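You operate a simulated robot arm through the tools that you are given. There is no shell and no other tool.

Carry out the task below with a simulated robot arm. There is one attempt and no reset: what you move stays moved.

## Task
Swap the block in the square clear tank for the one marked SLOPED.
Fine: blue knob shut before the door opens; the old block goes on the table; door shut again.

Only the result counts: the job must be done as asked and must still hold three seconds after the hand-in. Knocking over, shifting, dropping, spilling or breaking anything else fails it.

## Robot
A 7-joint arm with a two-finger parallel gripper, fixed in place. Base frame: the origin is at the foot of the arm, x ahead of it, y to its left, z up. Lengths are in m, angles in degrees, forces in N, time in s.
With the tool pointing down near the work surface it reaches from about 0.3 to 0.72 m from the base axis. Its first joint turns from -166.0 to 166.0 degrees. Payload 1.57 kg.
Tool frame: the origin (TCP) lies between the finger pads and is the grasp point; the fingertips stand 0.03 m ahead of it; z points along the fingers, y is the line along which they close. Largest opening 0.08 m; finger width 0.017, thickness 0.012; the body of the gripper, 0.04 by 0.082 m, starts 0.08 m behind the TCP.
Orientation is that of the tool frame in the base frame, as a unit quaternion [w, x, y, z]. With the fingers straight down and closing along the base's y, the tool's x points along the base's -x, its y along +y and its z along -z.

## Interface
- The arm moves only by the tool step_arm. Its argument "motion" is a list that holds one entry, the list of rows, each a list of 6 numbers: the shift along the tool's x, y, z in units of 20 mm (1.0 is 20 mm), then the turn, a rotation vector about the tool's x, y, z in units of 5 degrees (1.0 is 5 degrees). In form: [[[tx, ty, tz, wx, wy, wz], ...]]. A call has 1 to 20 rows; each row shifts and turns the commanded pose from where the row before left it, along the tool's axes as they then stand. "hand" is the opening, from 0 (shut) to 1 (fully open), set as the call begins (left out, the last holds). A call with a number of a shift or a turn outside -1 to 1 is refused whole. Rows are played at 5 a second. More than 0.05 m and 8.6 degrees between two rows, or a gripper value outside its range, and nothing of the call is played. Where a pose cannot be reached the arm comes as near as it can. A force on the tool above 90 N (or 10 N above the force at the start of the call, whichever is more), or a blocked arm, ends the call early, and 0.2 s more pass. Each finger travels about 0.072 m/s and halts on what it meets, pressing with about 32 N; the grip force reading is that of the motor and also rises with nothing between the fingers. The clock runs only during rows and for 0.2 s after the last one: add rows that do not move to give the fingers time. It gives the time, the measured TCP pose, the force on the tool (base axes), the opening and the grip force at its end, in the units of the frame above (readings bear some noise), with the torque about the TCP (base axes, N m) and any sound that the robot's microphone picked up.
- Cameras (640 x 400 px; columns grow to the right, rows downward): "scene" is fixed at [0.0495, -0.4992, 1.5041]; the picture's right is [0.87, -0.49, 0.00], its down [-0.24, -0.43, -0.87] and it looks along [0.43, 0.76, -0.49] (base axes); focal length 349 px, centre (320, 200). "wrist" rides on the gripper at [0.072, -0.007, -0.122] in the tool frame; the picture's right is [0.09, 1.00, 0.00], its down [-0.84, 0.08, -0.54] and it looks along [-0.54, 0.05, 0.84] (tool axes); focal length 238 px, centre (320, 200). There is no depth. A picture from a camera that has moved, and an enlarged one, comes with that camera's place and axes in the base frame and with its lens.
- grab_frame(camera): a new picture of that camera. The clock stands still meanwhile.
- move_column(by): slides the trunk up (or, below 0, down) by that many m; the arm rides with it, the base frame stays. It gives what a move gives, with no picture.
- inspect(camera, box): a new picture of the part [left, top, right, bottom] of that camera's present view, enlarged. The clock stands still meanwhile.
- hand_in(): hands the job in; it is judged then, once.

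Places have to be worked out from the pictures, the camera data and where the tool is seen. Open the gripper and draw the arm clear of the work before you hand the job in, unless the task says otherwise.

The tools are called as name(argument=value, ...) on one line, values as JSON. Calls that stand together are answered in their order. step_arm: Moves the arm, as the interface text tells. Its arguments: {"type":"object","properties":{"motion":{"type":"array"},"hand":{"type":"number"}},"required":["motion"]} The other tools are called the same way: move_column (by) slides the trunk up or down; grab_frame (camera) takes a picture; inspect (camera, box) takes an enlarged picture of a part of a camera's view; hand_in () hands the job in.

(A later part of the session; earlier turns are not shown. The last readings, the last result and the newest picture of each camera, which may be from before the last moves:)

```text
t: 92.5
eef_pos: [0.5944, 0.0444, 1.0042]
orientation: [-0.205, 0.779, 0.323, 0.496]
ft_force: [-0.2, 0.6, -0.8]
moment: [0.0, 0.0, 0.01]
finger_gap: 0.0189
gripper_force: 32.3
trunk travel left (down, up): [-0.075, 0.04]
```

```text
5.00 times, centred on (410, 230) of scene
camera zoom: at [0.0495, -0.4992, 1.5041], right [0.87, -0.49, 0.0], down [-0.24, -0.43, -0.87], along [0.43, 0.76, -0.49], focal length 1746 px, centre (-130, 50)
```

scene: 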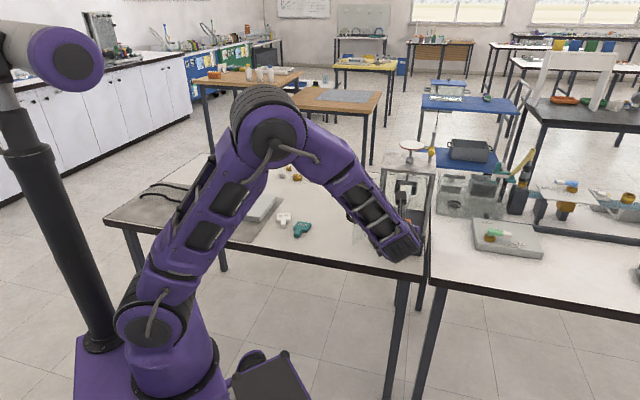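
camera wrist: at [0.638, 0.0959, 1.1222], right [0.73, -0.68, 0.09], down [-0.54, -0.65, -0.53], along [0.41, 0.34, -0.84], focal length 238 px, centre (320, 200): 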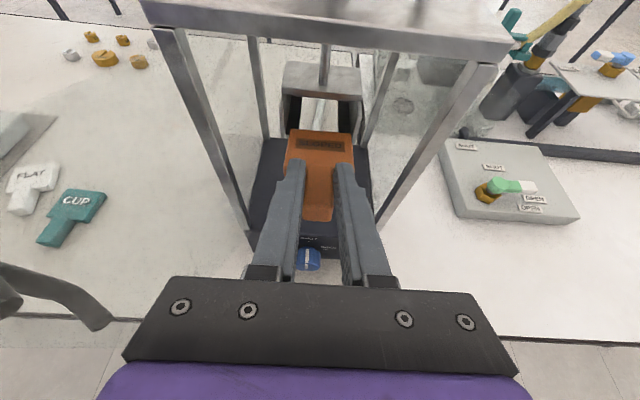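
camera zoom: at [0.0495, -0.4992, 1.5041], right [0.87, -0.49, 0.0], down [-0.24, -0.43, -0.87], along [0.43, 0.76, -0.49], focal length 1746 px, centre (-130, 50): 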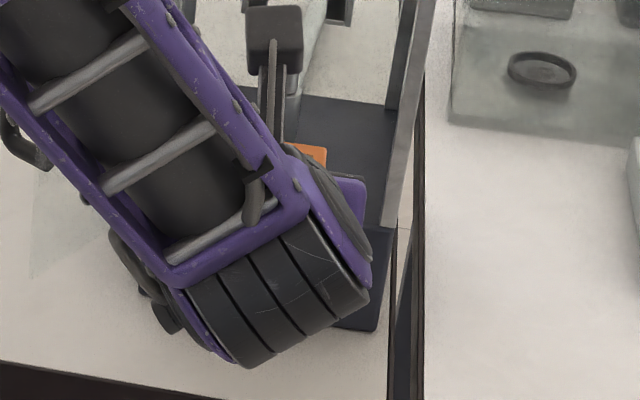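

The block is pitched about 7° nose-down and slid back a little. Before re-gripping I want to know whether the holder itself has moved with FLAT removed, so I take the same enlarged scene views as at the start.

inspect(camera="scene", box=[374, 130, 438, 170])

inspect(camera="scene", box=[374, 160, 438, 200])

inspect(camera="wrist", box=[260, 0, 380, 80])

```text
10.00 times, centred on (406, 150) of scene
camera zoom: at [0.0495, -0.4992, 1.5041], right [0.87, -0.49, 0.0], down [-0.24, -0.43, -0.87], along [0.43, 0.76, -0.49], focal length 3492 px, centre (-540, 700)
```

zoom: 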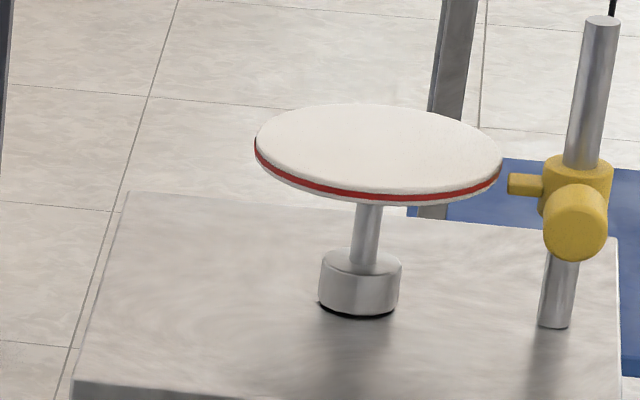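

```text
10.00 times, centred on (406, 180) of scene
camera zoom: at [0.0495, -0.4992, 1.5041], right [0.87, -0.49, 0.0], down [-0.24, -0.43, -0.87], along [0.43, 0.76, -0.49], focal length 3492 px, centre (-540, 400)
```

zoom: 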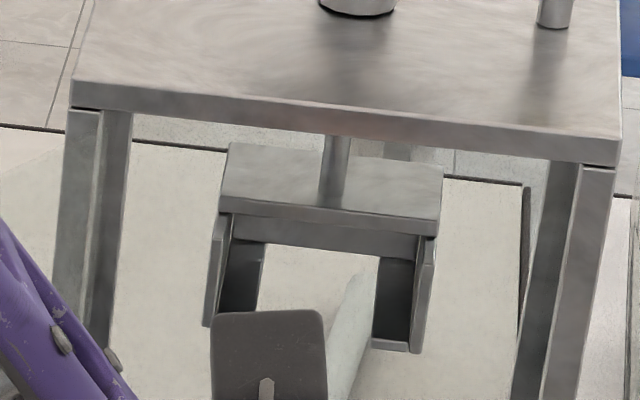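

```text
5.00 times, centred on (320, 40) of wrist
camera zoom: at [0.5329, -0.0072, 1.1218], right [0.73, -0.67, 0.08], down [-0.54, -0.65, -0.53], along [0.41, 0.34, -0.84], focal length 1192 px, centre (320, 1000)
```

zoom: 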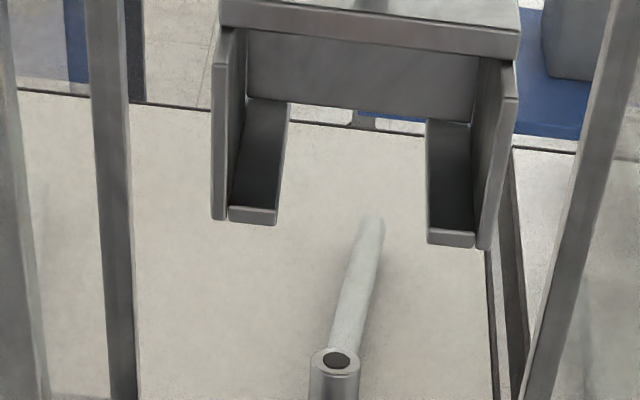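

The pan and holder have risen about 4–5 mm with FLAT out: the holder is sprung, which is why the rails caught the block's lower edge. I measure the block's present attitude precisely before correcting it.

inspect(camera="wrist", box=[280, 120, 360, 180])

inspect(camera="wrist", box=[280, 160, 360, 230])

```text
6.67 times, centred on (320, 150) of wrist
camera zoom: at [0.5329, -0.0072, 1.1218], right [0.73, -0.67, 0.08], down [-0.54, -0.65, -0.53], along [0.41, 0.34, -0.84], focal length 1589 px, centre (320, 533)
```

zoom: 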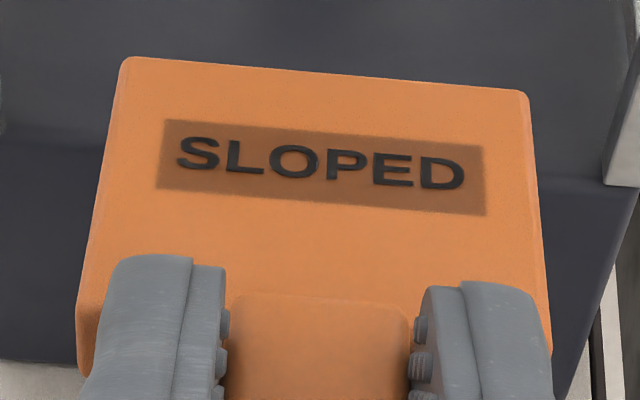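

```text
5.71 times, centred on (320, 195) of wrist
camera zoom: at [0.5329, -0.0072, 1.1218], right [0.73, -0.67, 0.08], down [-0.54, -0.65, -0.53], along [0.41, 0.34, -0.84], focal length 1362 px, centre (320, 229)
```

zoom: 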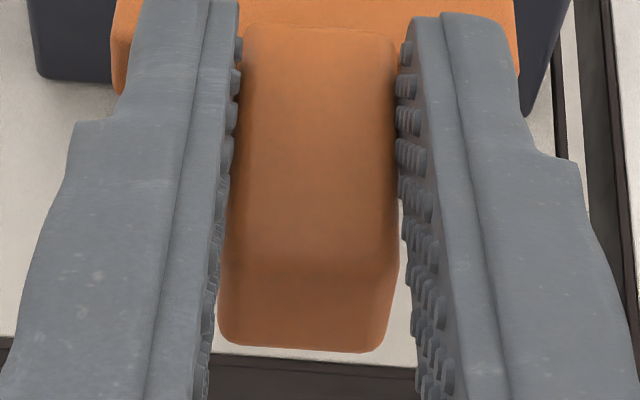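

The block is about 8° nose-down and some 14 mm further back in the grip, still firmly held. I pitch the tool up 8° to bring the block level again and re-check against the pocket.

step_arm(motion=[[[0, 0, 0, 0, 0.8, 0], [0, 0, 0, 0, 0.8, 0], [0, 0, 0, 0, 0, 0]]])

grab_frame(camera="wrist")

inspect(camera="wrist", box=[250, 20, 390, 180])

inspect(camera="scene", box=[360, 170, 440, 270])

```text
t: 93.3
eef_pos: [0.5926, 0.0457, 1.005]
orientation: [-0.229, 0.742, 0.31, 0.549]
ft_force: [-0.4, 0.0, 0.2]
moment: [-0.01, 0.0, -0.02]
finger_gap: 0.0187
gripper_force: 31.8
trunk travel left (down, up): [-0.075, 0.04]
```

```text
taken
camera wrist: at [0.5224, -0.0183, 1.1097], right [0.73, -0.68, 0.09], down [-0.48, -0.6, -0.64], along [0.49, 0.42, -0.76], focal length 238 px, centre (320, 200)
```

wrist: 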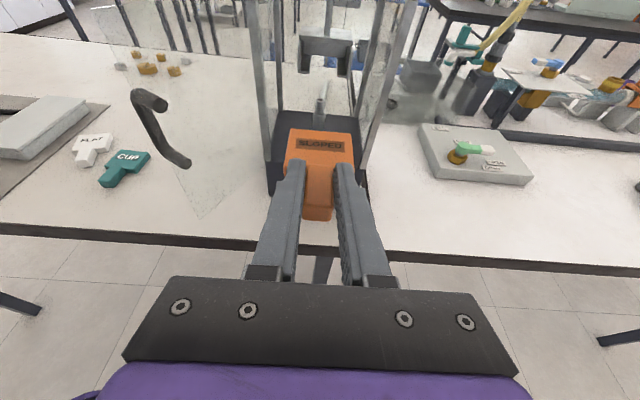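

```text
2.50 times, centred on (320, 100) of wrist
camera zoom: at [0.5224, -0.0183, 1.1097], right [0.73, -0.68, 0.09], down [-0.48, -0.6, -0.64], along [0.49, 0.42, -0.76], focal length 596 px, centre (320, 450)
```

zoom: 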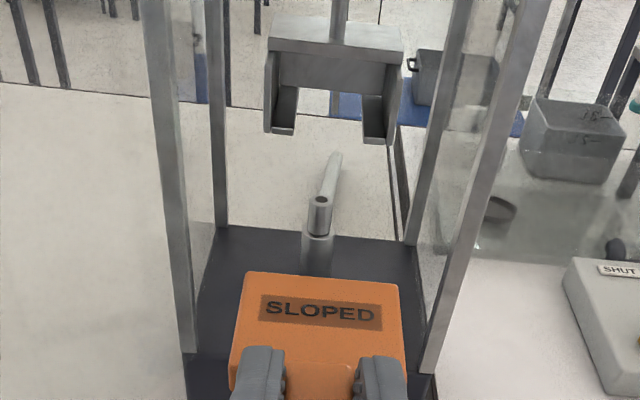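

```text
4.00 times, centred on (400, 220) of scene
camera zoom: at [0.0495, -0.4992, 1.5041], right [0.87, -0.49, 0.0], down [-0.24, -0.43, -0.87], along [0.43, 0.76, -0.49], focal length 1397 px, centre (0, 120)
```

zoom: 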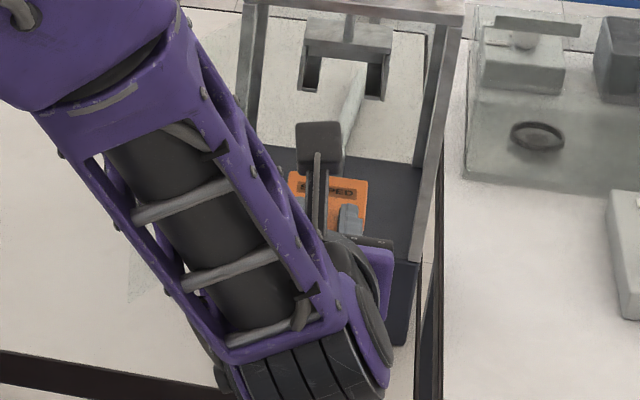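

The block looks level now. Accounting for the raised holder, I need about 3 mm more height for mid-clearance. I rise 3 mm and advance to just before the pocket.

step_arm(motion=[[[0.143, -0.025, -0.044, 0, 0, 0], [0.2924, 0, 0.9563, 0, 0, 0], [0.2924, 0, 0.9563, 0, 0, 0], [0.2924, 0, 0.9563, 0, 0, 0], [0.2924, 0, 0.9563, 0, 0, 0], [0.2924, 0, 0.9563, 0, 0, 0], [0.2924, 0, 0.9563, 0, 0, 0], [0.22, 0, 0.72, 0, 0, 0], [0, 0, 0, 0, 0, 0]]])

inspect(camera="wrist", box=[250, 40, 390, 180])

inspect(camera="scene", box=[360, 150, 440, 250])

```text
t: 95.3
eef_pos: [0.6892, 0.1422, 1.0094]
orientation: [-0.229, 0.742, 0.31, 0.549]
ft_force: [0.2, -0.5, -1.0]
moment: [-0.03, 0.02, 0.01]
finger_gap: 0.0189
gripper_force: 32.0
trunk travel left (down, up): [-0.075, 0.04]
```

```text
2.86 times, centred on (320, 110) of wrist
camera zoom: at [0.6174, 0.0779, 1.1132], right [0.73, -0.68, 0.09], down [-0.48, -0.6, -0.64], along [0.49, 0.42, -0.76], focal length 681 px, centre (320, 457)
```

zoom: 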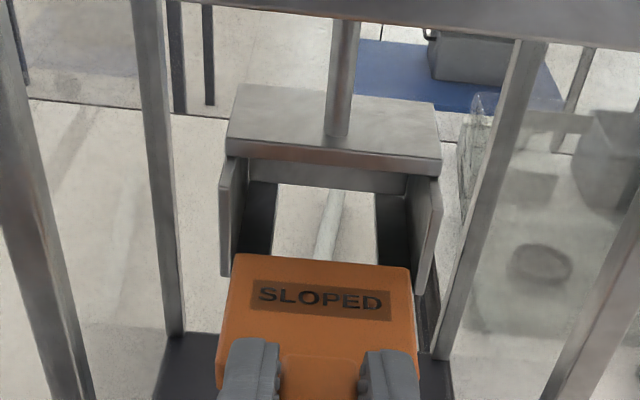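

```text
4.00 times, centred on (400, 200) of scene
camera zoom: at [0.0495, -0.4992, 1.5041], right [0.87, -0.49, 0.0], down [-0.24, -0.43, -0.87], along [0.43, 0.76, -0.49], focal length 1397 px, centre (0, 200)
```

zoom: 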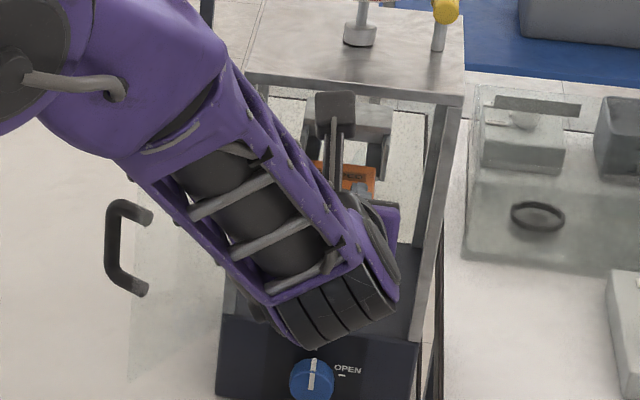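

Lateral alignment is within about 1 mm and the rails are clear ahead. I ease forward 30 mm into the pocket, checking the force.

step_arm(motion=[[[0.146, 0.02, 0.478, 0, 0, 0], [0.146, 0, 0.478, 0, 0, 0], [0.146, 0, 0.478, 0, 0, 0], [0, 0, 0, 0, 0, 0]]])

inspect(camera="wrist", box=[250, 60, 390, 200])

```text
t: 96.3
eef_pos: [0.7109, 0.162, 1.0091]
orientation: [-0.228, 0.742, 0.31, 0.549]
ft_force: [0.7, 0.9, -0.4]
moment: [-0.01, -0.01, -0.01]
finger_gap: 0.0187
gripper_force: 32.3
trunk travel left (down, up): [-0.075, 0.04]
```

```text
2.86 times, centred on (320, 130) of wrist
camera zoom: at [0.6388, 0.0988, 1.113], right [0.72, -0.68, 0.09], down [-0.48, -0.6, -0.64], along [0.49, 0.42, -0.76], focal length 681 px, centre (320, 400)
```

zoom: 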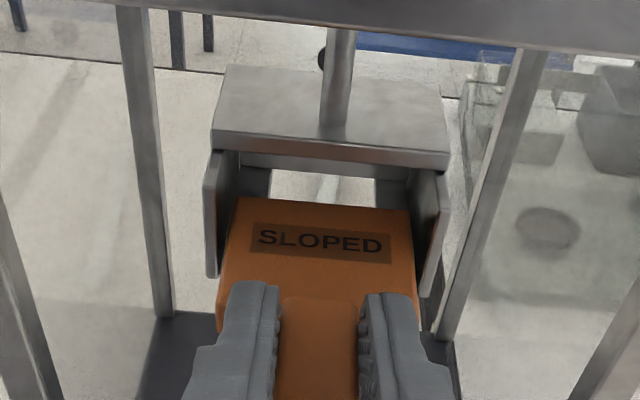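

Entered cleanly with no force. I shift 1 mm right and continue forward 25 mm in small steps.

step_arm(motion=[[[0.146, 0.05, 0.478, 0, 0, 0], [0.146, 0, 0.478, 0, 0, 0], [0.08, 0, 0.24, 0, 0, 0], [0, 0, 0, 0, 0, 0]]])

inspect(camera="wrist", box=[250, 70, 390, 210])

inspect(camera="scene", box=[374, 160, 438, 200])

```text
t: 97.3
eef_pos: [0.7289, 0.1803, 1.0087]
orientation: [-0.229, 0.742, 0.31, 0.549]
ft_force: [0.7, -0.4, -0.5]
moment: [-0.04, 0.04, 0.01]
finger_gap: 0.0188
gripper_force: 31.3
trunk travel left (down, up): [-0.075, 0.04]
```

```text
2.86 times, centred on (320, 140) of wrist
camera zoom: at [0.6574, 0.116, 1.113], right [0.73, -0.68, 0.09], down [-0.48, -0.6, -0.64], along [0.49, 0.42, -0.76], focal length 681 px, centre (320, 371)
```

zoom: 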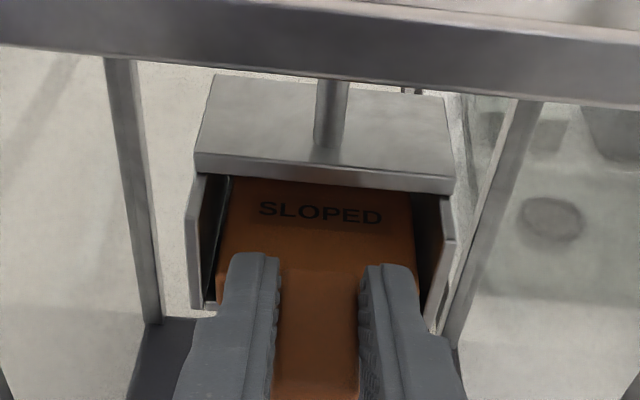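

```text
10.00 times, centred on (406, 180) of scene
camera zoom: at [0.0495, -0.4992, 1.5041], right [0.87, -0.49, 0.0], down [-0.24, -0.43, -0.87], along [0.43, 0.76, -0.49], focal length 3492 px, centre (-540, 400)
```

zoom: 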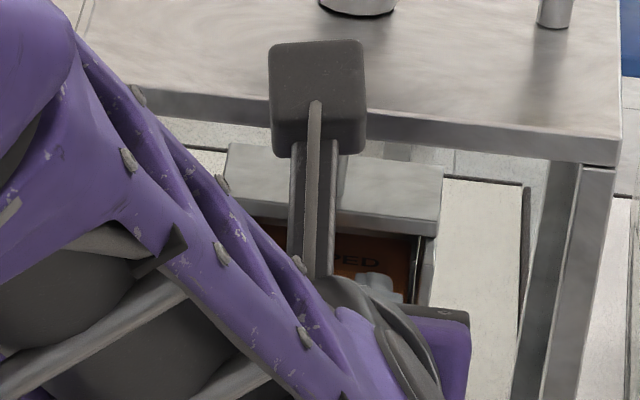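

The head is mostly in. I lower 3 mm for ceiling clearance at the fingertips, then advance the last 11 mm in small steps.

step_arm(motion=[[[-0.143, 0, 0.044, 0, 0, 0], [0.073, 0, 0.239, 0, 0, 0], [0, 0, 0, 0, 0, 0]]])

step_arm(motion=[[[0.044, 0, 0.143, 0, 0, 0], [0.044, 0, 0.143, 0, 0, 0], [0, 0, 0, 0, 0, 0]]])

inspect(camera="wrist", box=[250, 70, 390, 210])

```text
t: 98.1
eef_pos: [0.7327, 0.1829, 1.0046]
orientation: [-0.228, 0.742, 0.309, 0.55]
ft_force: [-0.3, 0.4, -1.0]
moment: [0.0, 0.02, -0.01]
finger_gap: 0.0189
gripper_force: 31.5
trunk travel left (down, up): [-0.075, 0.04]
```

```text
t: 98.9
eef_pos: [0.7351, 0.1851, 1.0066]
orientation: [-0.226, 0.743, 0.308, 0.549]
ft_force: [-19.5, -12.9, -0.9]
moment: [-0.29, 0.43, 0.17]
finger_gap: 0.019
gripper_force: 31.6
trunk travel left (down, up): [-0.075, 0.04]
```

```text
2.86 times, centred on (320, 140) of wrist
camera zoom: at [0.6637, 0.1219, 1.1101], right [0.72, -0.68, 0.09], down [-0.48, -0.6, -0.64], along [0.49, 0.42, -0.76], focal length 681 px, centre (320, 371)
```

zoom: 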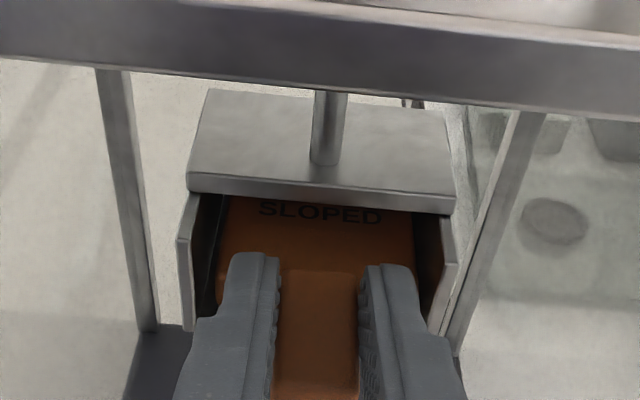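

Contact at about 23 N: the head has reached the back of the pocket and the label sits where FLAT's did. I relieve the push by 1.5 mm and lower onto the rails.

step_arm(motion=[[[-0.022, 0, -0.072, 0, 0, 0], [-0.05, 0, 0.015, 0, 0, 0], [-0.05, 0, 0.015, 0, 0, 0], [0, 0, 0, 0, 0, 0]]])

inspect(camera="wrist", box=[250, 70, 390, 210])

inspect(camera="scene", box=[374, 130, 438, 170])

```text
t: 99.9
eef_pos: [0.7349, 0.1843, 1.0033]
orientation: [-0.228, 0.743, 0.309, 0.548]
ft_force: [-6.4, -8.2, 0.1]
moment: [-0.17, 0.13, -0.15]
finger_gap: 0.0188
gripper_force: 32.1
trunk travel left (down, up): [-0.075, 0.04]
```

```text
2.86 times, centred on (320, 140) of wrist
camera zoom: at [0.6635, 0.1218, 1.1081], right [0.72, -0.68, 0.09], down [-0.48, -0.6, -0.64], along [0.49, 0.42, -0.76], focal length 681 px, centre (320, 371)
```

zoom: 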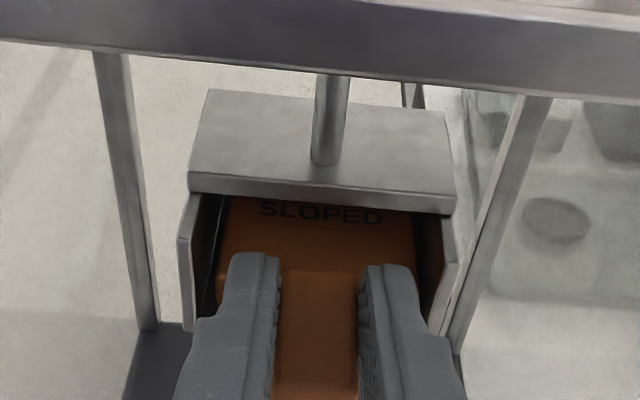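

```text
10.00 times, centred on (406, 150) of scene
camera zoom: at [0.0495, -0.4992, 1.5041], right [0.87, -0.49, 0.0], down [-0.24, -0.43, -0.87], along [0.43, 0.76, -0.49], focal length 3492 px, centre (-540, 700)
```

zoom: 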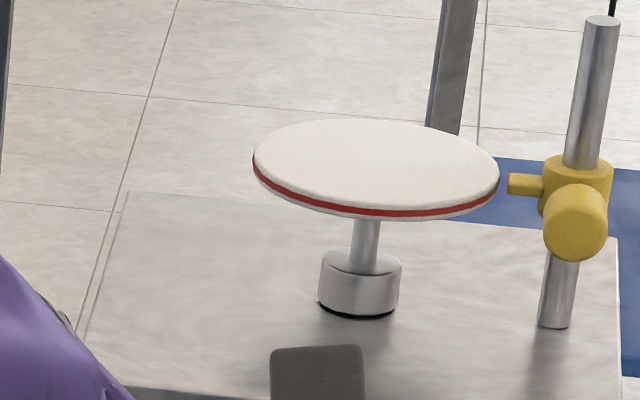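

Still 10 N on the back wall, and friction has dragged the sprung holder down with the block. I back off another 1.5 mm so the holder can float up to the block.

step_arm(motion=[[[-0.022, 0, -0.072, 0, 0, 0], [0, 0, 0, 0, 0, 0], [0, 0, 0, 0, 0, 0]]])

inspect(camera="scene", box=[374, 130, 438, 170])

inspect(camera="wrist", box=[250, 70, 390, 210])

```text
t: 100.7
eef_pos: [0.7343, 0.1856, 1.0029]
orientation: [-0.228, 0.742, 0.309, 0.55]
ft_force: [-0.3, -0.1, 1.0]
moment: [-0.02, 0.03, 0.0]
finger_gap: 0.0188
gripper_force: 32.1
trunk travel left (down, up): [-0.075, 0.04]
```

```text
10.00 times, centred on (406, 150) of scene
camera zoom: at [0.0495, -0.4992, 1.5041], right [0.87, -0.49, 0.0], down [-0.24, -0.43, -0.87], along [0.43, 0.76, -0.49], focal length 3492 px, centre (-540, 700)
```

zoom: 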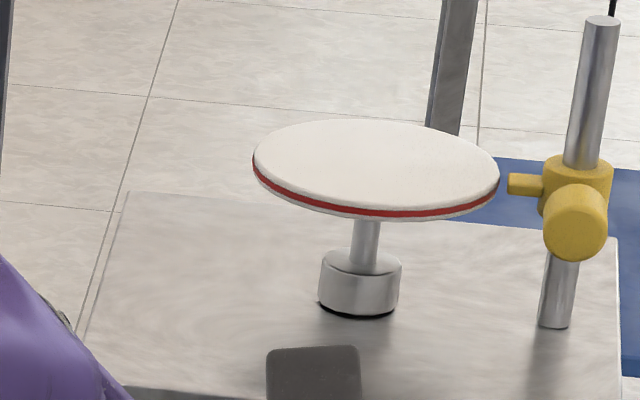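

```text
2.86 times, centred on (320, 140) of wrist
camera zoom: at [0.6626, 0.1222, 1.1079], right [0.73, -0.68, 0.09], down [-0.48, -0.6, -0.64], along [0.49, 0.42, -0.76], focal length 681 px, centre (320, 371)
```

zoom: 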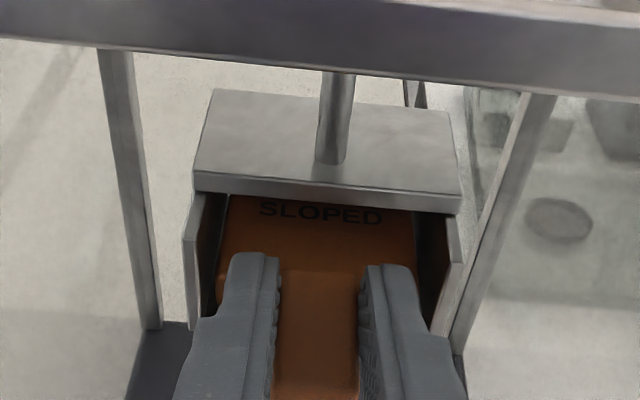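

Forces are near zero with the block resting on the rails and the pan back at its loaded height. I open the fingers only slightly (27 mm) to stay inside the pocket walls.

step_arm(motion=[[[0, 0, 0, 0, 0, 0], [0, 0, 0, 0, 0, 0], [0, 0, 0, 0, 0, 0]]], hand=0.33)

inspect(camera="wrist", box=[250, 70, 390, 210])

inspect(camera="scene", box=[374, 130, 438, 170])

```text
t: 101.5
eef_pos: [0.7353, 0.1847, 1.0031]
orientation: [-0.227, 0.742, 0.308, 0.55]
ft_force: [-0.5, -0.7, 0.3]
moment: [-0.01, -0.01, 0.04]
finger_gap: 0.0261
gripper_force: 0.1
trunk travel left (down, up): [-0.075, 0.04]
```

```text
2.86 times, centred on (320, 140) of wrist
camera zoom: at [0.6628, 0.1216, 1.1077], right [0.72, -0.68, 0.09], down [-0.48, -0.6, -0.64], along [0.49, 0.42, -0.76], focal length 681 px, centre (320, 371)
```

zoom: 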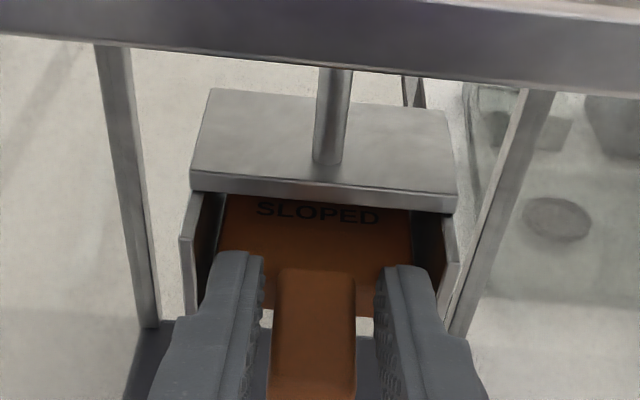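

```text
10.00 times, centred on (406, 150) of scene
camera zoom: at [0.0495, -0.4992, 1.5041], right [0.87, -0.49, 0.0], down [-0.24, -0.43, -0.87], along [0.43, 0.76, -0.49], focal length 3492 px, centre (-540, 700)
```

zoom: 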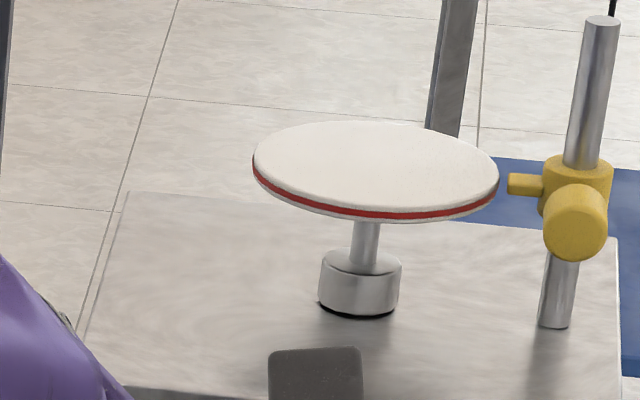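

Released; the block stays in the pocket and the holder stays loaded. I withdraw straight back.

step_arm(motion=[[[-0.146, 0, -0.478, 0, 0, 0], [-0.2924, 0, -0.9563, 0, 0, 0], [-0.2924, 0, -0.9563, 0, 0, 0], [-0.2924, 0, -0.9563, 0, 0, 0], [-0.2924, 0, -0.9563, 0, 0, 0], [-0.2924, 0, -0.9563, 0, 0, 0], [-0.2924, 0, -0.9563, 0, 0, 0]]])

grab_frame(camera="wrist")

inspect(camera="wrist", box=[260, 10, 380, 110])

inspect(camera="scene", box=[374, 160, 438, 200])

```text
t: 103.1
eef_pos: [0.6425, 0.0935, 1.004]
orientation: [-0.228, 0.742, 0.309, 0.55]
ft_force: [-0.3, 0.5, -0.5]
moment: [0.01, 0.0, 0.01]
finger_gap: 0.0263
gripper_force: 0.0
trunk travel left (down, up): [-0.075, 0.04]
```

```text
taken
camera wrist: at [0.5711, 0.0292, 1.1086], right [0.72, -0.68, 0.09], down [-0.48, -0.6, -0.64], along [0.49, 0.42, -0.76], focal length 238 px, centre (320, 200)
```

wrist: 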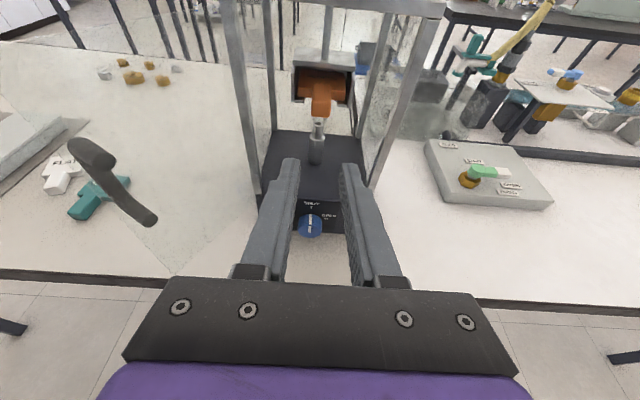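

```text
4.00 times, centred on (320, 60) of wrist
camera zoom: at [0.5711, 0.0292, 1.1086], right [0.72, -0.68, 0.09], down [-0.48, -0.6, -0.64], along [0.49, 0.42, -0.76], focal length 953 px, centre (320, 760)
```

zoom: 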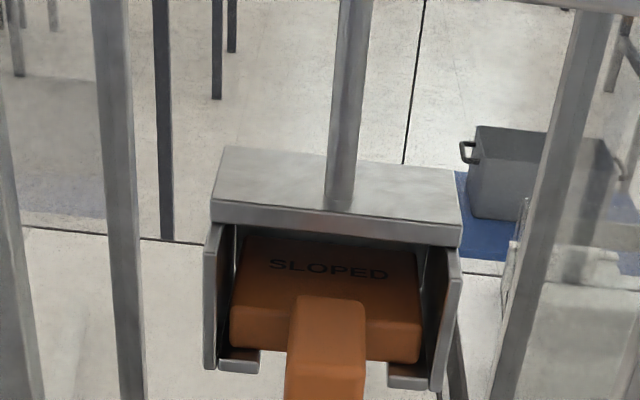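

```text
10.00 times, centred on (406, 180) of scene
camera zoom: at [0.0495, -0.4992, 1.5041], right [0.87, -0.49, 0.0], down [-0.24, -0.43, -0.87], along [0.43, 0.76, -0.49], focal length 3492 px, centre (-540, 400)
```

zoom: 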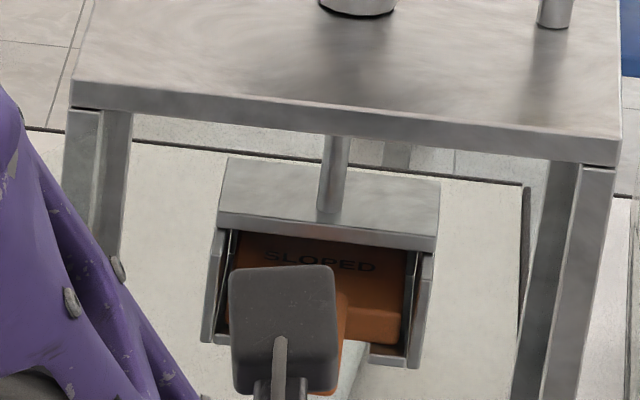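

SLOPED sits level on both rails exactly as FLAT did. Next the door: I lift and move back, then go over the door's top to its outer (left) side so I can push it shut.

step_arm(motion=[[[0.74, 0, -0.85, 0, 0, 0], [0.74, 0, -0.85, 0, 0, 0], [0.74, 0, -0.85, 0, 0, 0], [0.74, 0, -0.85, 0, 0, 0], [0.74, 0, -0.85, 0, 0, 0], [0.14, -1, 0.478, 0, 0, 0], [0.14, -1, 0.478, 0, 0, 0], [0.14, -1, 0.478, 0, 0, 0], [0.14, -1, 0.478, 0, 0, 0]]], hand=0)

grab_frame(camera="scene")

grab_frame(camera="wrist")

inspect(camera="scene", box=[350, 130, 460, 270])

```text
t: 105.1
eef_pos: [0.572, 0.1364, 1.1]
orientation: [-0.228, 0.742, 0.309, 0.55]
ft_force: [-0.1, 0.1, -0.9]
moment: [-0.01, 0.01, 0.01]
finger_gap: 0.0001
gripper_force: 21.3
trunk travel left (down, up): [-0.075, 0.04]
```

```text
taken
```

scene: 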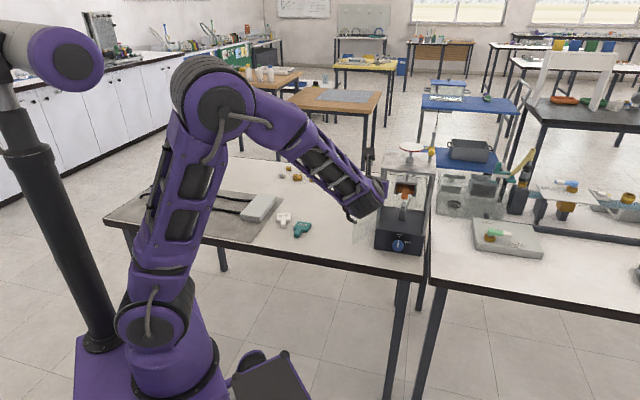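

```text
taken
camera wrist: at [0.5005, 0.0723, 1.2034], right [0.72, -0.68, 0.09], down [-0.48, -0.6, -0.64], along [0.49, 0.42, -0.76], focal length 238 px, centre (320, 200)
```

wrist: 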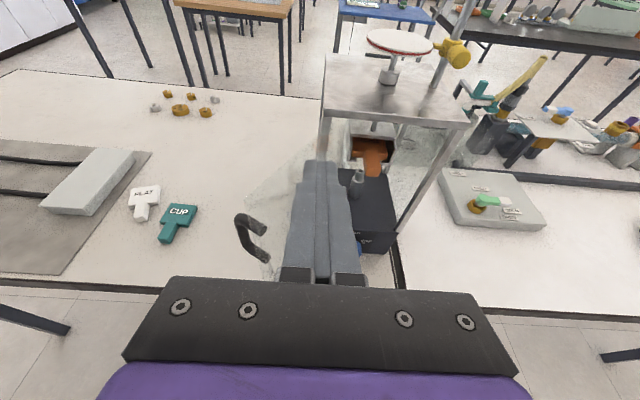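

```text
2.86 times, centred on (405, 200) of scene
camera zoom: at [0.0495, -0.4992, 1.5041], right [0.87, -0.49, 0.0], down [-0.24, -0.43, -0.87], along [0.43, 0.76, -0.49], focal length 998 px, centre (77, 200)
```

zoom: 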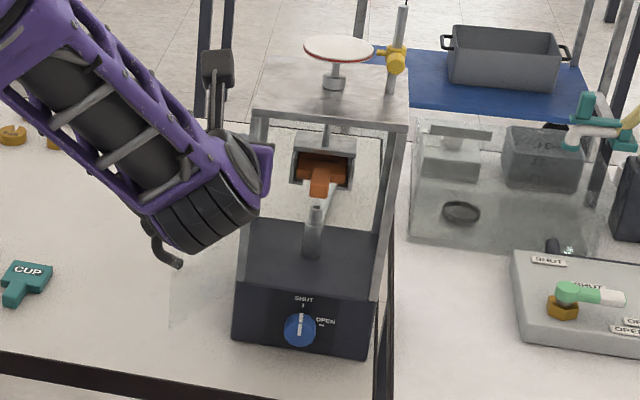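

Clear view now; I check SLOPED's seating against the initial FLAT picture.

inspect(camera="scene", box=[374, 160, 438, 200])

```text
10.00 times, centred on (406, 180) of scene
camera zoom: at [0.0495, -0.4992, 1.5041], right [0.87, -0.49, 0.0], down [-0.24, -0.43, -0.87], along [0.43, 0.76, -0.49], focal length 3492 px, centre (-540, 400)
```

zoom: 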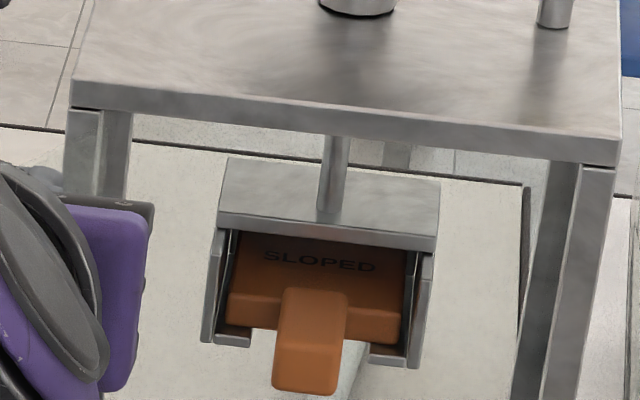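

SLOPED is seated just as FLAT was. I continue left over the door to its outer side.

step_arm(motion=[[[0.14, -1, 0.478, 0, 0, 0], [0.14, -1, 0.478, 0, 0, 0], [0.14, -1, 0.478, 0, 0, 0], [0.14, -1, 0.478, 0, 0, 0], [0.14, -1, 0.478, 0, 0, 0]]])

grab_frame(camera="scene")

grab_frame(camera="wrist")

```text
t: 106.3
eef_pos: [0.5367, 0.2419, 1.0984]
orientation: [-0.229, 0.742, 0.31, 0.549]
ft_force: [-0.9, -0.3, -1.0]
moment: [0.01, 0.0, 0.03]
finger_gap: 0.0001
gripper_force: 21.5
trunk travel left (down, up): [-0.075, 0.04]
```

```text
taken
```

scene: 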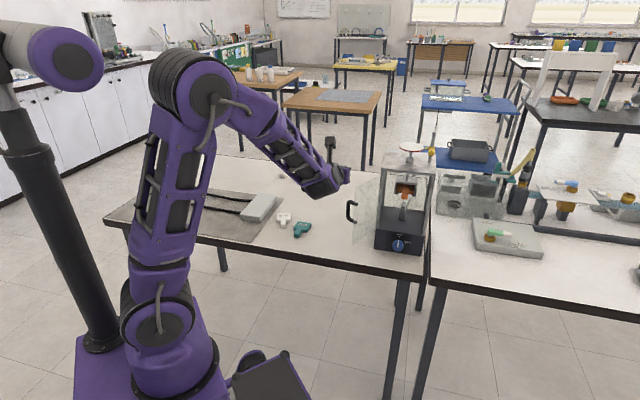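

```text
taken
camera wrist: at [0.4651, 0.1782, 1.2023], right [0.72, -0.68, 0.09], down [-0.48, -0.6, -0.64], along [0.49, 0.42, -0.76], focal length 238 px, centre (320, 200)
```

wrist: 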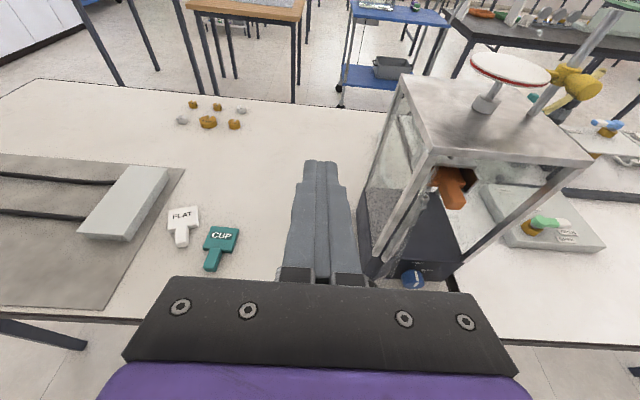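

I shift left of the handle bar while starting to descend.

step_arm(motion=[[[-0.9, -0.8, 0.275, 0, 0, 0], [-0.9563, -0.8, 0.2924, 0, 0, 0], [-0.9563, -0.8, 0.2924, 0, 0, 0], [-0.9563, 0, 0.2924, 0, 0, 0], [-0.9563, 0, 0.2924, 0, 0, 0]]])

grab_frame(camera="wrist")

grab_frame(camera="scene")

```text
t: 107.5
eef_pos: [0.5009, 0.275, 0.9981]
orientation: [-0.229, 0.742, 0.311, 0.548]
ft_force: [-0.2, -0.2, -0.7]
moment: [-0.02, 0.0, -0.01]
finger_gap: 0.0
gripper_force: 21.2
trunk travel left (down, up): [-0.075, 0.04]
```

```text
taken
camera wrist: at [0.43, 0.2118, 1.103], right [0.73, -0.68, 0.09], down [-0.48, -0.6, -0.64], along [0.49, 0.42, -0.76], focal length 238 px, centre (320, 200)
```

wrist: 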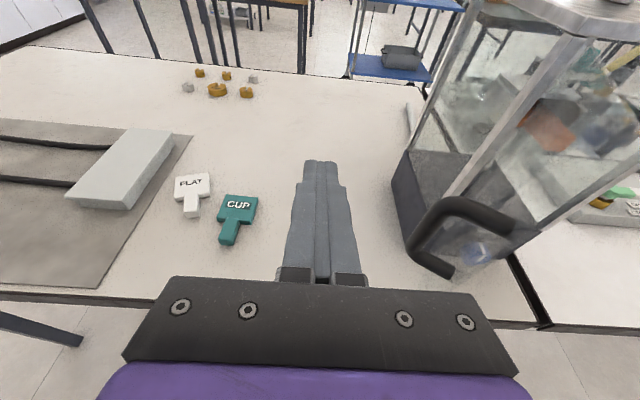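

```text
taken
```

scene: 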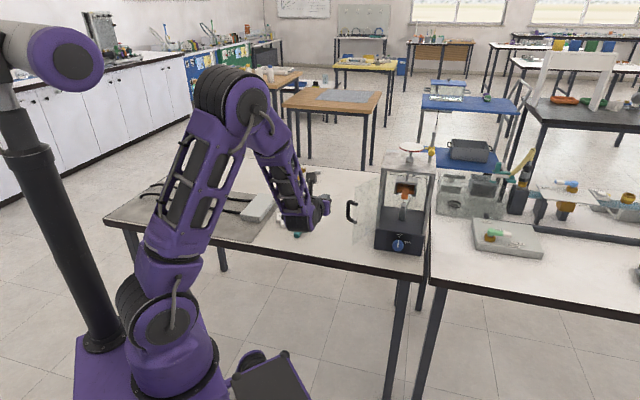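

The bar is to the right with good clearance. I lower to z≈0.905, below the bar, to push on the glass itself.

step_arm(motion=[[[-0.9563, 0, 0.2924, 0, 0, 0], [-0.9563, 0, 0.2924, 0, 0, 0], [-0.9563, 0, 0.2924, 0, 0, 0], [-0.9563, 0, 0.2924, 0, 0, 0], [-0.62, 0, 0.19, 0, 0, 0]]])

grab_frame(camera="wrist")

inspect(camera="scene", box=[280, 150, 440, 270])

```text
t: 108.7
eef_pos: [0.5018, 0.2745, 0.9058]
orientation: [-0.228, 0.742, 0.308, 0.55]
ft_force: [0.9, -0.2, -1.2]
moment: [-0.02, 0.0, 0.01]
finger_gap: 0.0
gripper_force: 21.5
trunk travel left (down, up): [-0.075, 0.04]
```

```text
taken
camera wrist: at [0.4312, 0.2113, 1.0104], right [0.72, -0.68, 0.09], down [-0.48, -0.6, -0.64], along [0.49, 0.42, -0.76], focal length 238 px, centre (320, 200)
```

wrist: 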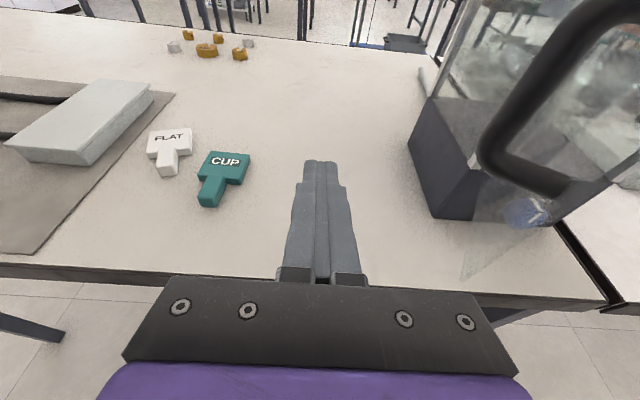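

```text
3.33 times, centred on (360, 210) of scene
camera zoom: at [0.0495, -0.4992, 1.5041], right [0.87, -0.49, 0.0], down [-0.24, -0.43, -0.87], along [0.43, 0.76, -0.49], focal length 1164 px, centre (187, 167)
```

zoom: 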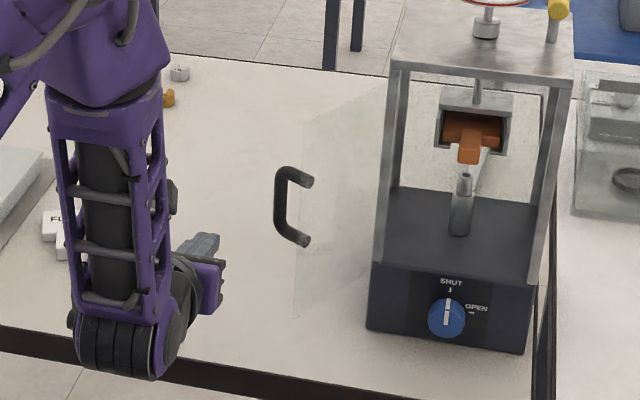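

The glass panel is clearly visible, with its tip at about t≈0.258. I push right at this height, below the bar, in stages.

step_arm(motion=[[[0.1, 1, -0.03, 0, 0, 0], [0, 1, 0, 0, 0, 0], [0, 1, 0, 0, 0, 0], [0, 1, 0, 0, 0, 0], [0, 1, 0, 0, 0, 0], [0, 1, 0, 0, 0, 0]]])

grab_frame(camera="wrist")

inspect(camera="scene", box=[280, 150, 440, 270])

```text
t: 110.1
eef_pos: [0.5872, 0.1905, 0.9083]
orientation: [-0.228, 0.742, 0.309, 0.549]
ft_force: [0.6, -0.5, -0.5]
moment: [0.0, 0.0, -0.02]
finger_gap: 0.0
gripper_force: 21.5
trunk travel left (down, up): [-0.075, 0.04]
```

```text
taken
camera wrist: at [0.516, 0.1272, 1.0135], right [0.72, -0.68, 0.09], down [-0.48, -0.6, -0.64], along [0.49, 0.42, -0.76], focal length 238 px, centre (320, 200)
```

wrist: 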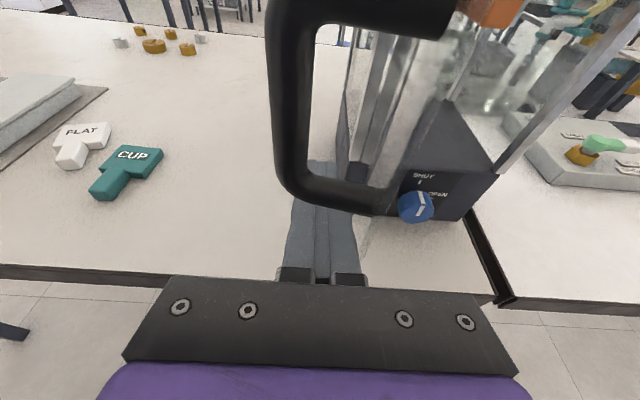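

```text
3.33 times, centred on (360, 210) of scene
camera zoom: at [0.0495, -0.4992, 1.5041], right [0.87, -0.49, 0.0], down [-0.24, -0.43, -0.87], along [0.43, 0.76, -0.49], focal length 1164 px, centre (187, 167)
```

zoom: 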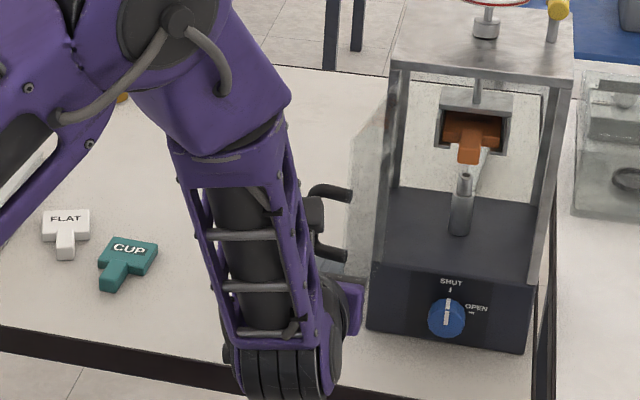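

The door swings with negligible force. I keep pushing right to about t=0.36.

step_arm(motion=[[[0, 1, 0, 0, 0, 0], [0, 1, 0, 0, 0, 0], [0, 1, 0, 0, 0, 0], [0, 1, 0, 0, 0, 0]]])

grab_frame(camera="wrist")

inspect(camera="scene", box=[300, 150, 460, 270])

```text
t: 111.1
eef_pos: [0.6443, 0.1346, 0.9079]
orientation: [-0.228, 0.742, 0.309, 0.55]
ft_force: [-0.1, 0.6, -0.3]
moment: [-0.01, -0.03, 0.01]
finger_gap: 0.0001
gripper_force: 20.7
trunk travel left (down, up): [-0.075, 0.04]
```

```text
taken
camera wrist: at [0.5729, 0.0707, 1.0127], right [0.72, -0.68, 0.09], down [-0.48, -0.6, -0.64], along [0.49, 0.42, -0.76], focal length 238 px, centre (320, 200)
```

wrist: 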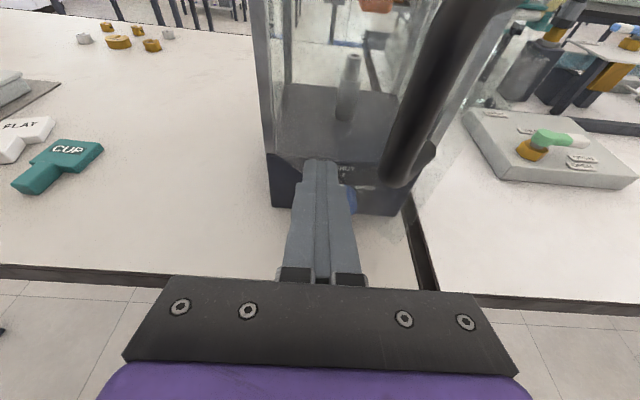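

```text
3.33 times, centred on (380, 210) of scene
camera zoom: at [0.0495, -0.4992, 1.5041], right [0.87, -0.49, 0.0], down [-0.24, -0.43, -0.87], along [0.43, 0.76, -0.49], focal length 1164 px, centre (120, 167)
```

zoom: 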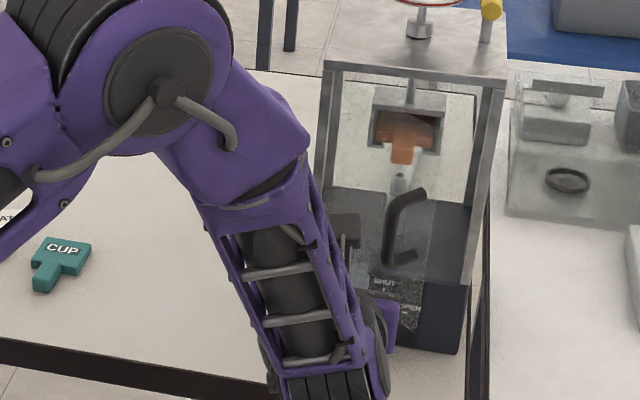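

The door is about 45° from closed, with the bar passing above and right of the fingers. I push right another 50 mm.

step_arm(motion=[[[0, 1, 0, 0, 0, 0], [0, 1, 0, 0, 0, 0], [0, 0.6, 0, 0, 0, 0]]])

grab_frame(camera="wrist")

inspect(camera="scene", box=[300, 150, 460, 270])

```text
t: 111.9
eef_pos: [0.6812, 0.0965, 0.9093]
orientation: [-0.228, 0.742, 0.309, 0.549]
ft_force: [0.2, -0.4, 1.0]
moment: [0.01, 0.02, 0.0]
finger_gap: 0.0001
gripper_force: 21.3
trunk travel left (down, up): [-0.075, 0.04]
```

```text
taken
camera wrist: at [0.6094, 0.0337, 1.013], right [0.72, -0.68, 0.09], down [-0.48, -0.6, -0.64], along [0.49, 0.42, -0.76], focal length 238 px, centre (320, 200)
```

wrist: 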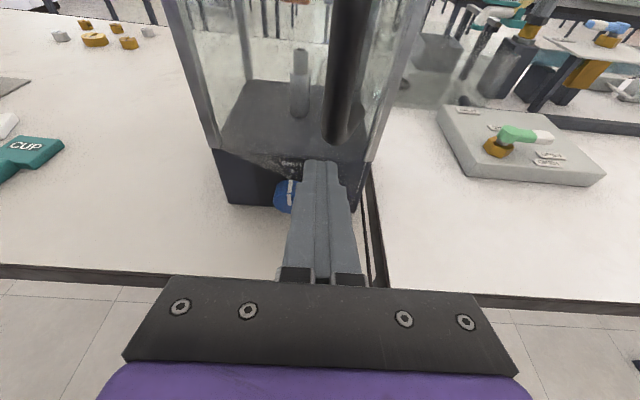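

```text
3.33 times, centred on (380, 210) of scene
camera zoom: at [0.0495, -0.4992, 1.5041], right [0.87, -0.49, 0.0], down [-0.24, -0.43, -0.87], along [0.43, 0.76, -0.49], focal length 1164 px, centre (120, 167)
```

zoom: 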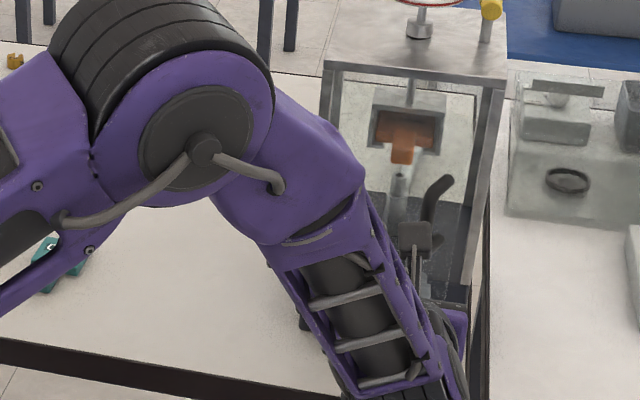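

Door is about 25° from closed. Now I push straight forward with the fingertips on the glass below the bar, in 10 mm steps.

step_arm(motion=[[[0.146, 0, 0.478, 0, 0, 0], [0.146, 0, 0.478, 0, 0, 0], [0.146, 0, 0.478, 0, 0, 0]]])

grab_frame(camera="wrist")

inspect(camera="scene", box=[350, 130, 460, 270])

```text
t: 112.7
eef_pos: [0.7016, 0.1193, 0.9087]
orientation: [-0.228, 0.742, 0.309, 0.549]
ft_force: [-0.6, 0.3, 0.2]
moment: [0.0, 0.02, 0.02]
finger_gap: 0.0004
gripper_force: 21.9
trunk travel left (down, up): [-0.075, 0.04]
```

```text
taken
camera wrist: at [0.6307, 0.0556, 1.0128], right [0.73, -0.68, 0.09], down [-0.48, -0.6, -0.64], along [0.49, 0.42, -0.76], focal length 238 px, centre (320, 200)
```

wrist: 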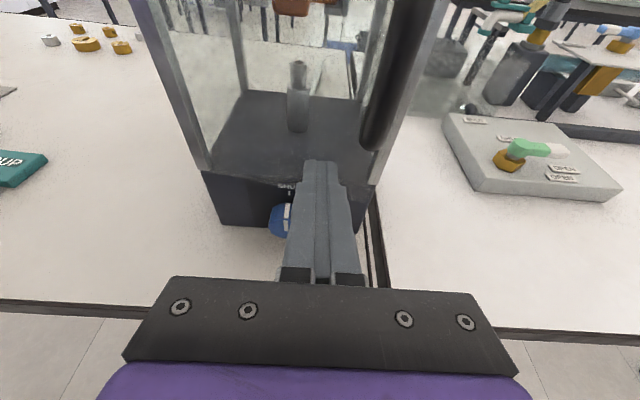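

```text
2.86 times, centred on (405, 200) of scene
camera zoom: at [0.0495, -0.4992, 1.5041], right [0.87, -0.49, 0.0], down [-0.24, -0.43, -0.87], along [0.43, 0.76, -0.49], focal length 998 px, centre (77, 200)
```

zoom: 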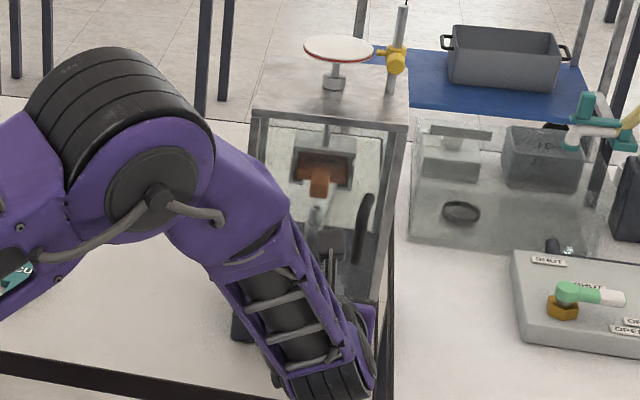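

Nearly shut. I continue in 5 mm steps, watching for the door stop.

step_arm(motion=[[[0.073, 0.1, 0.239, 0, 0, 0], [0.073, 0, 0.239, 0, 0, 0], [0, 0, 0, 0, 0, 0]]])

step_arm(motion=[[[0.073, 0, 0.239, 0, 0, 0], [0.044, 0, 0.143, 0, 0, 0], [0, 0, 0, 0, 0, 0]]])

inspect(camera="wrist", box=[240, 40, 420, 180])

```text
t: 113.5
eef_pos: [0.7114, 0.1241, 0.9091]
orientation: [-0.228, 0.742, 0.309, 0.549]
ft_force: [-0.1, 0.0, -0.4]
moment: [-0.02, -0.02, 0.01]
finger_gap: 0.0
gripper_force: 21.2
trunk travel left (down, up): [-0.075, 0.04]
```

```text
t: 114.3
eef_pos: [0.7155, 0.1287, 0.9095]
orientation: [-0.228, 0.742, 0.309, 0.549]
ft_force: [-13.9, -7.3, 0.1]
moment: [-0.02, -0.05, 0.16]
finger_gap: 0.0
gripper_force: 21.1
trunk travel left (down, up): [-0.075, 0.04]
```

```text
2.86 times, centred on (330, 110) of wrist
camera zoom: at [0.6439, 0.0658, 1.0135], right [0.72, -0.68, 0.09], down [-0.48, -0.6, -0.64], along [0.49, 0.42, -0.76], focal length 681 px, centre (291, 457)
```

zoom: 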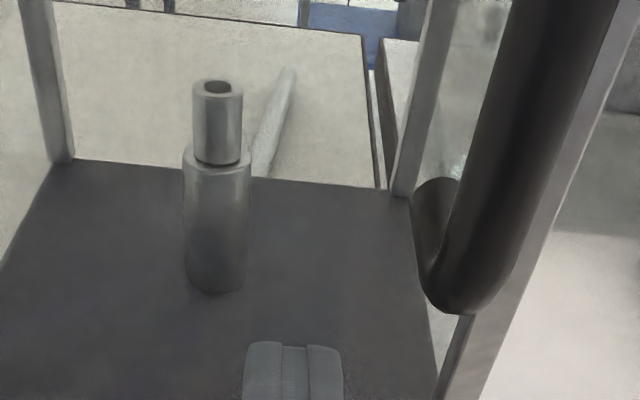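

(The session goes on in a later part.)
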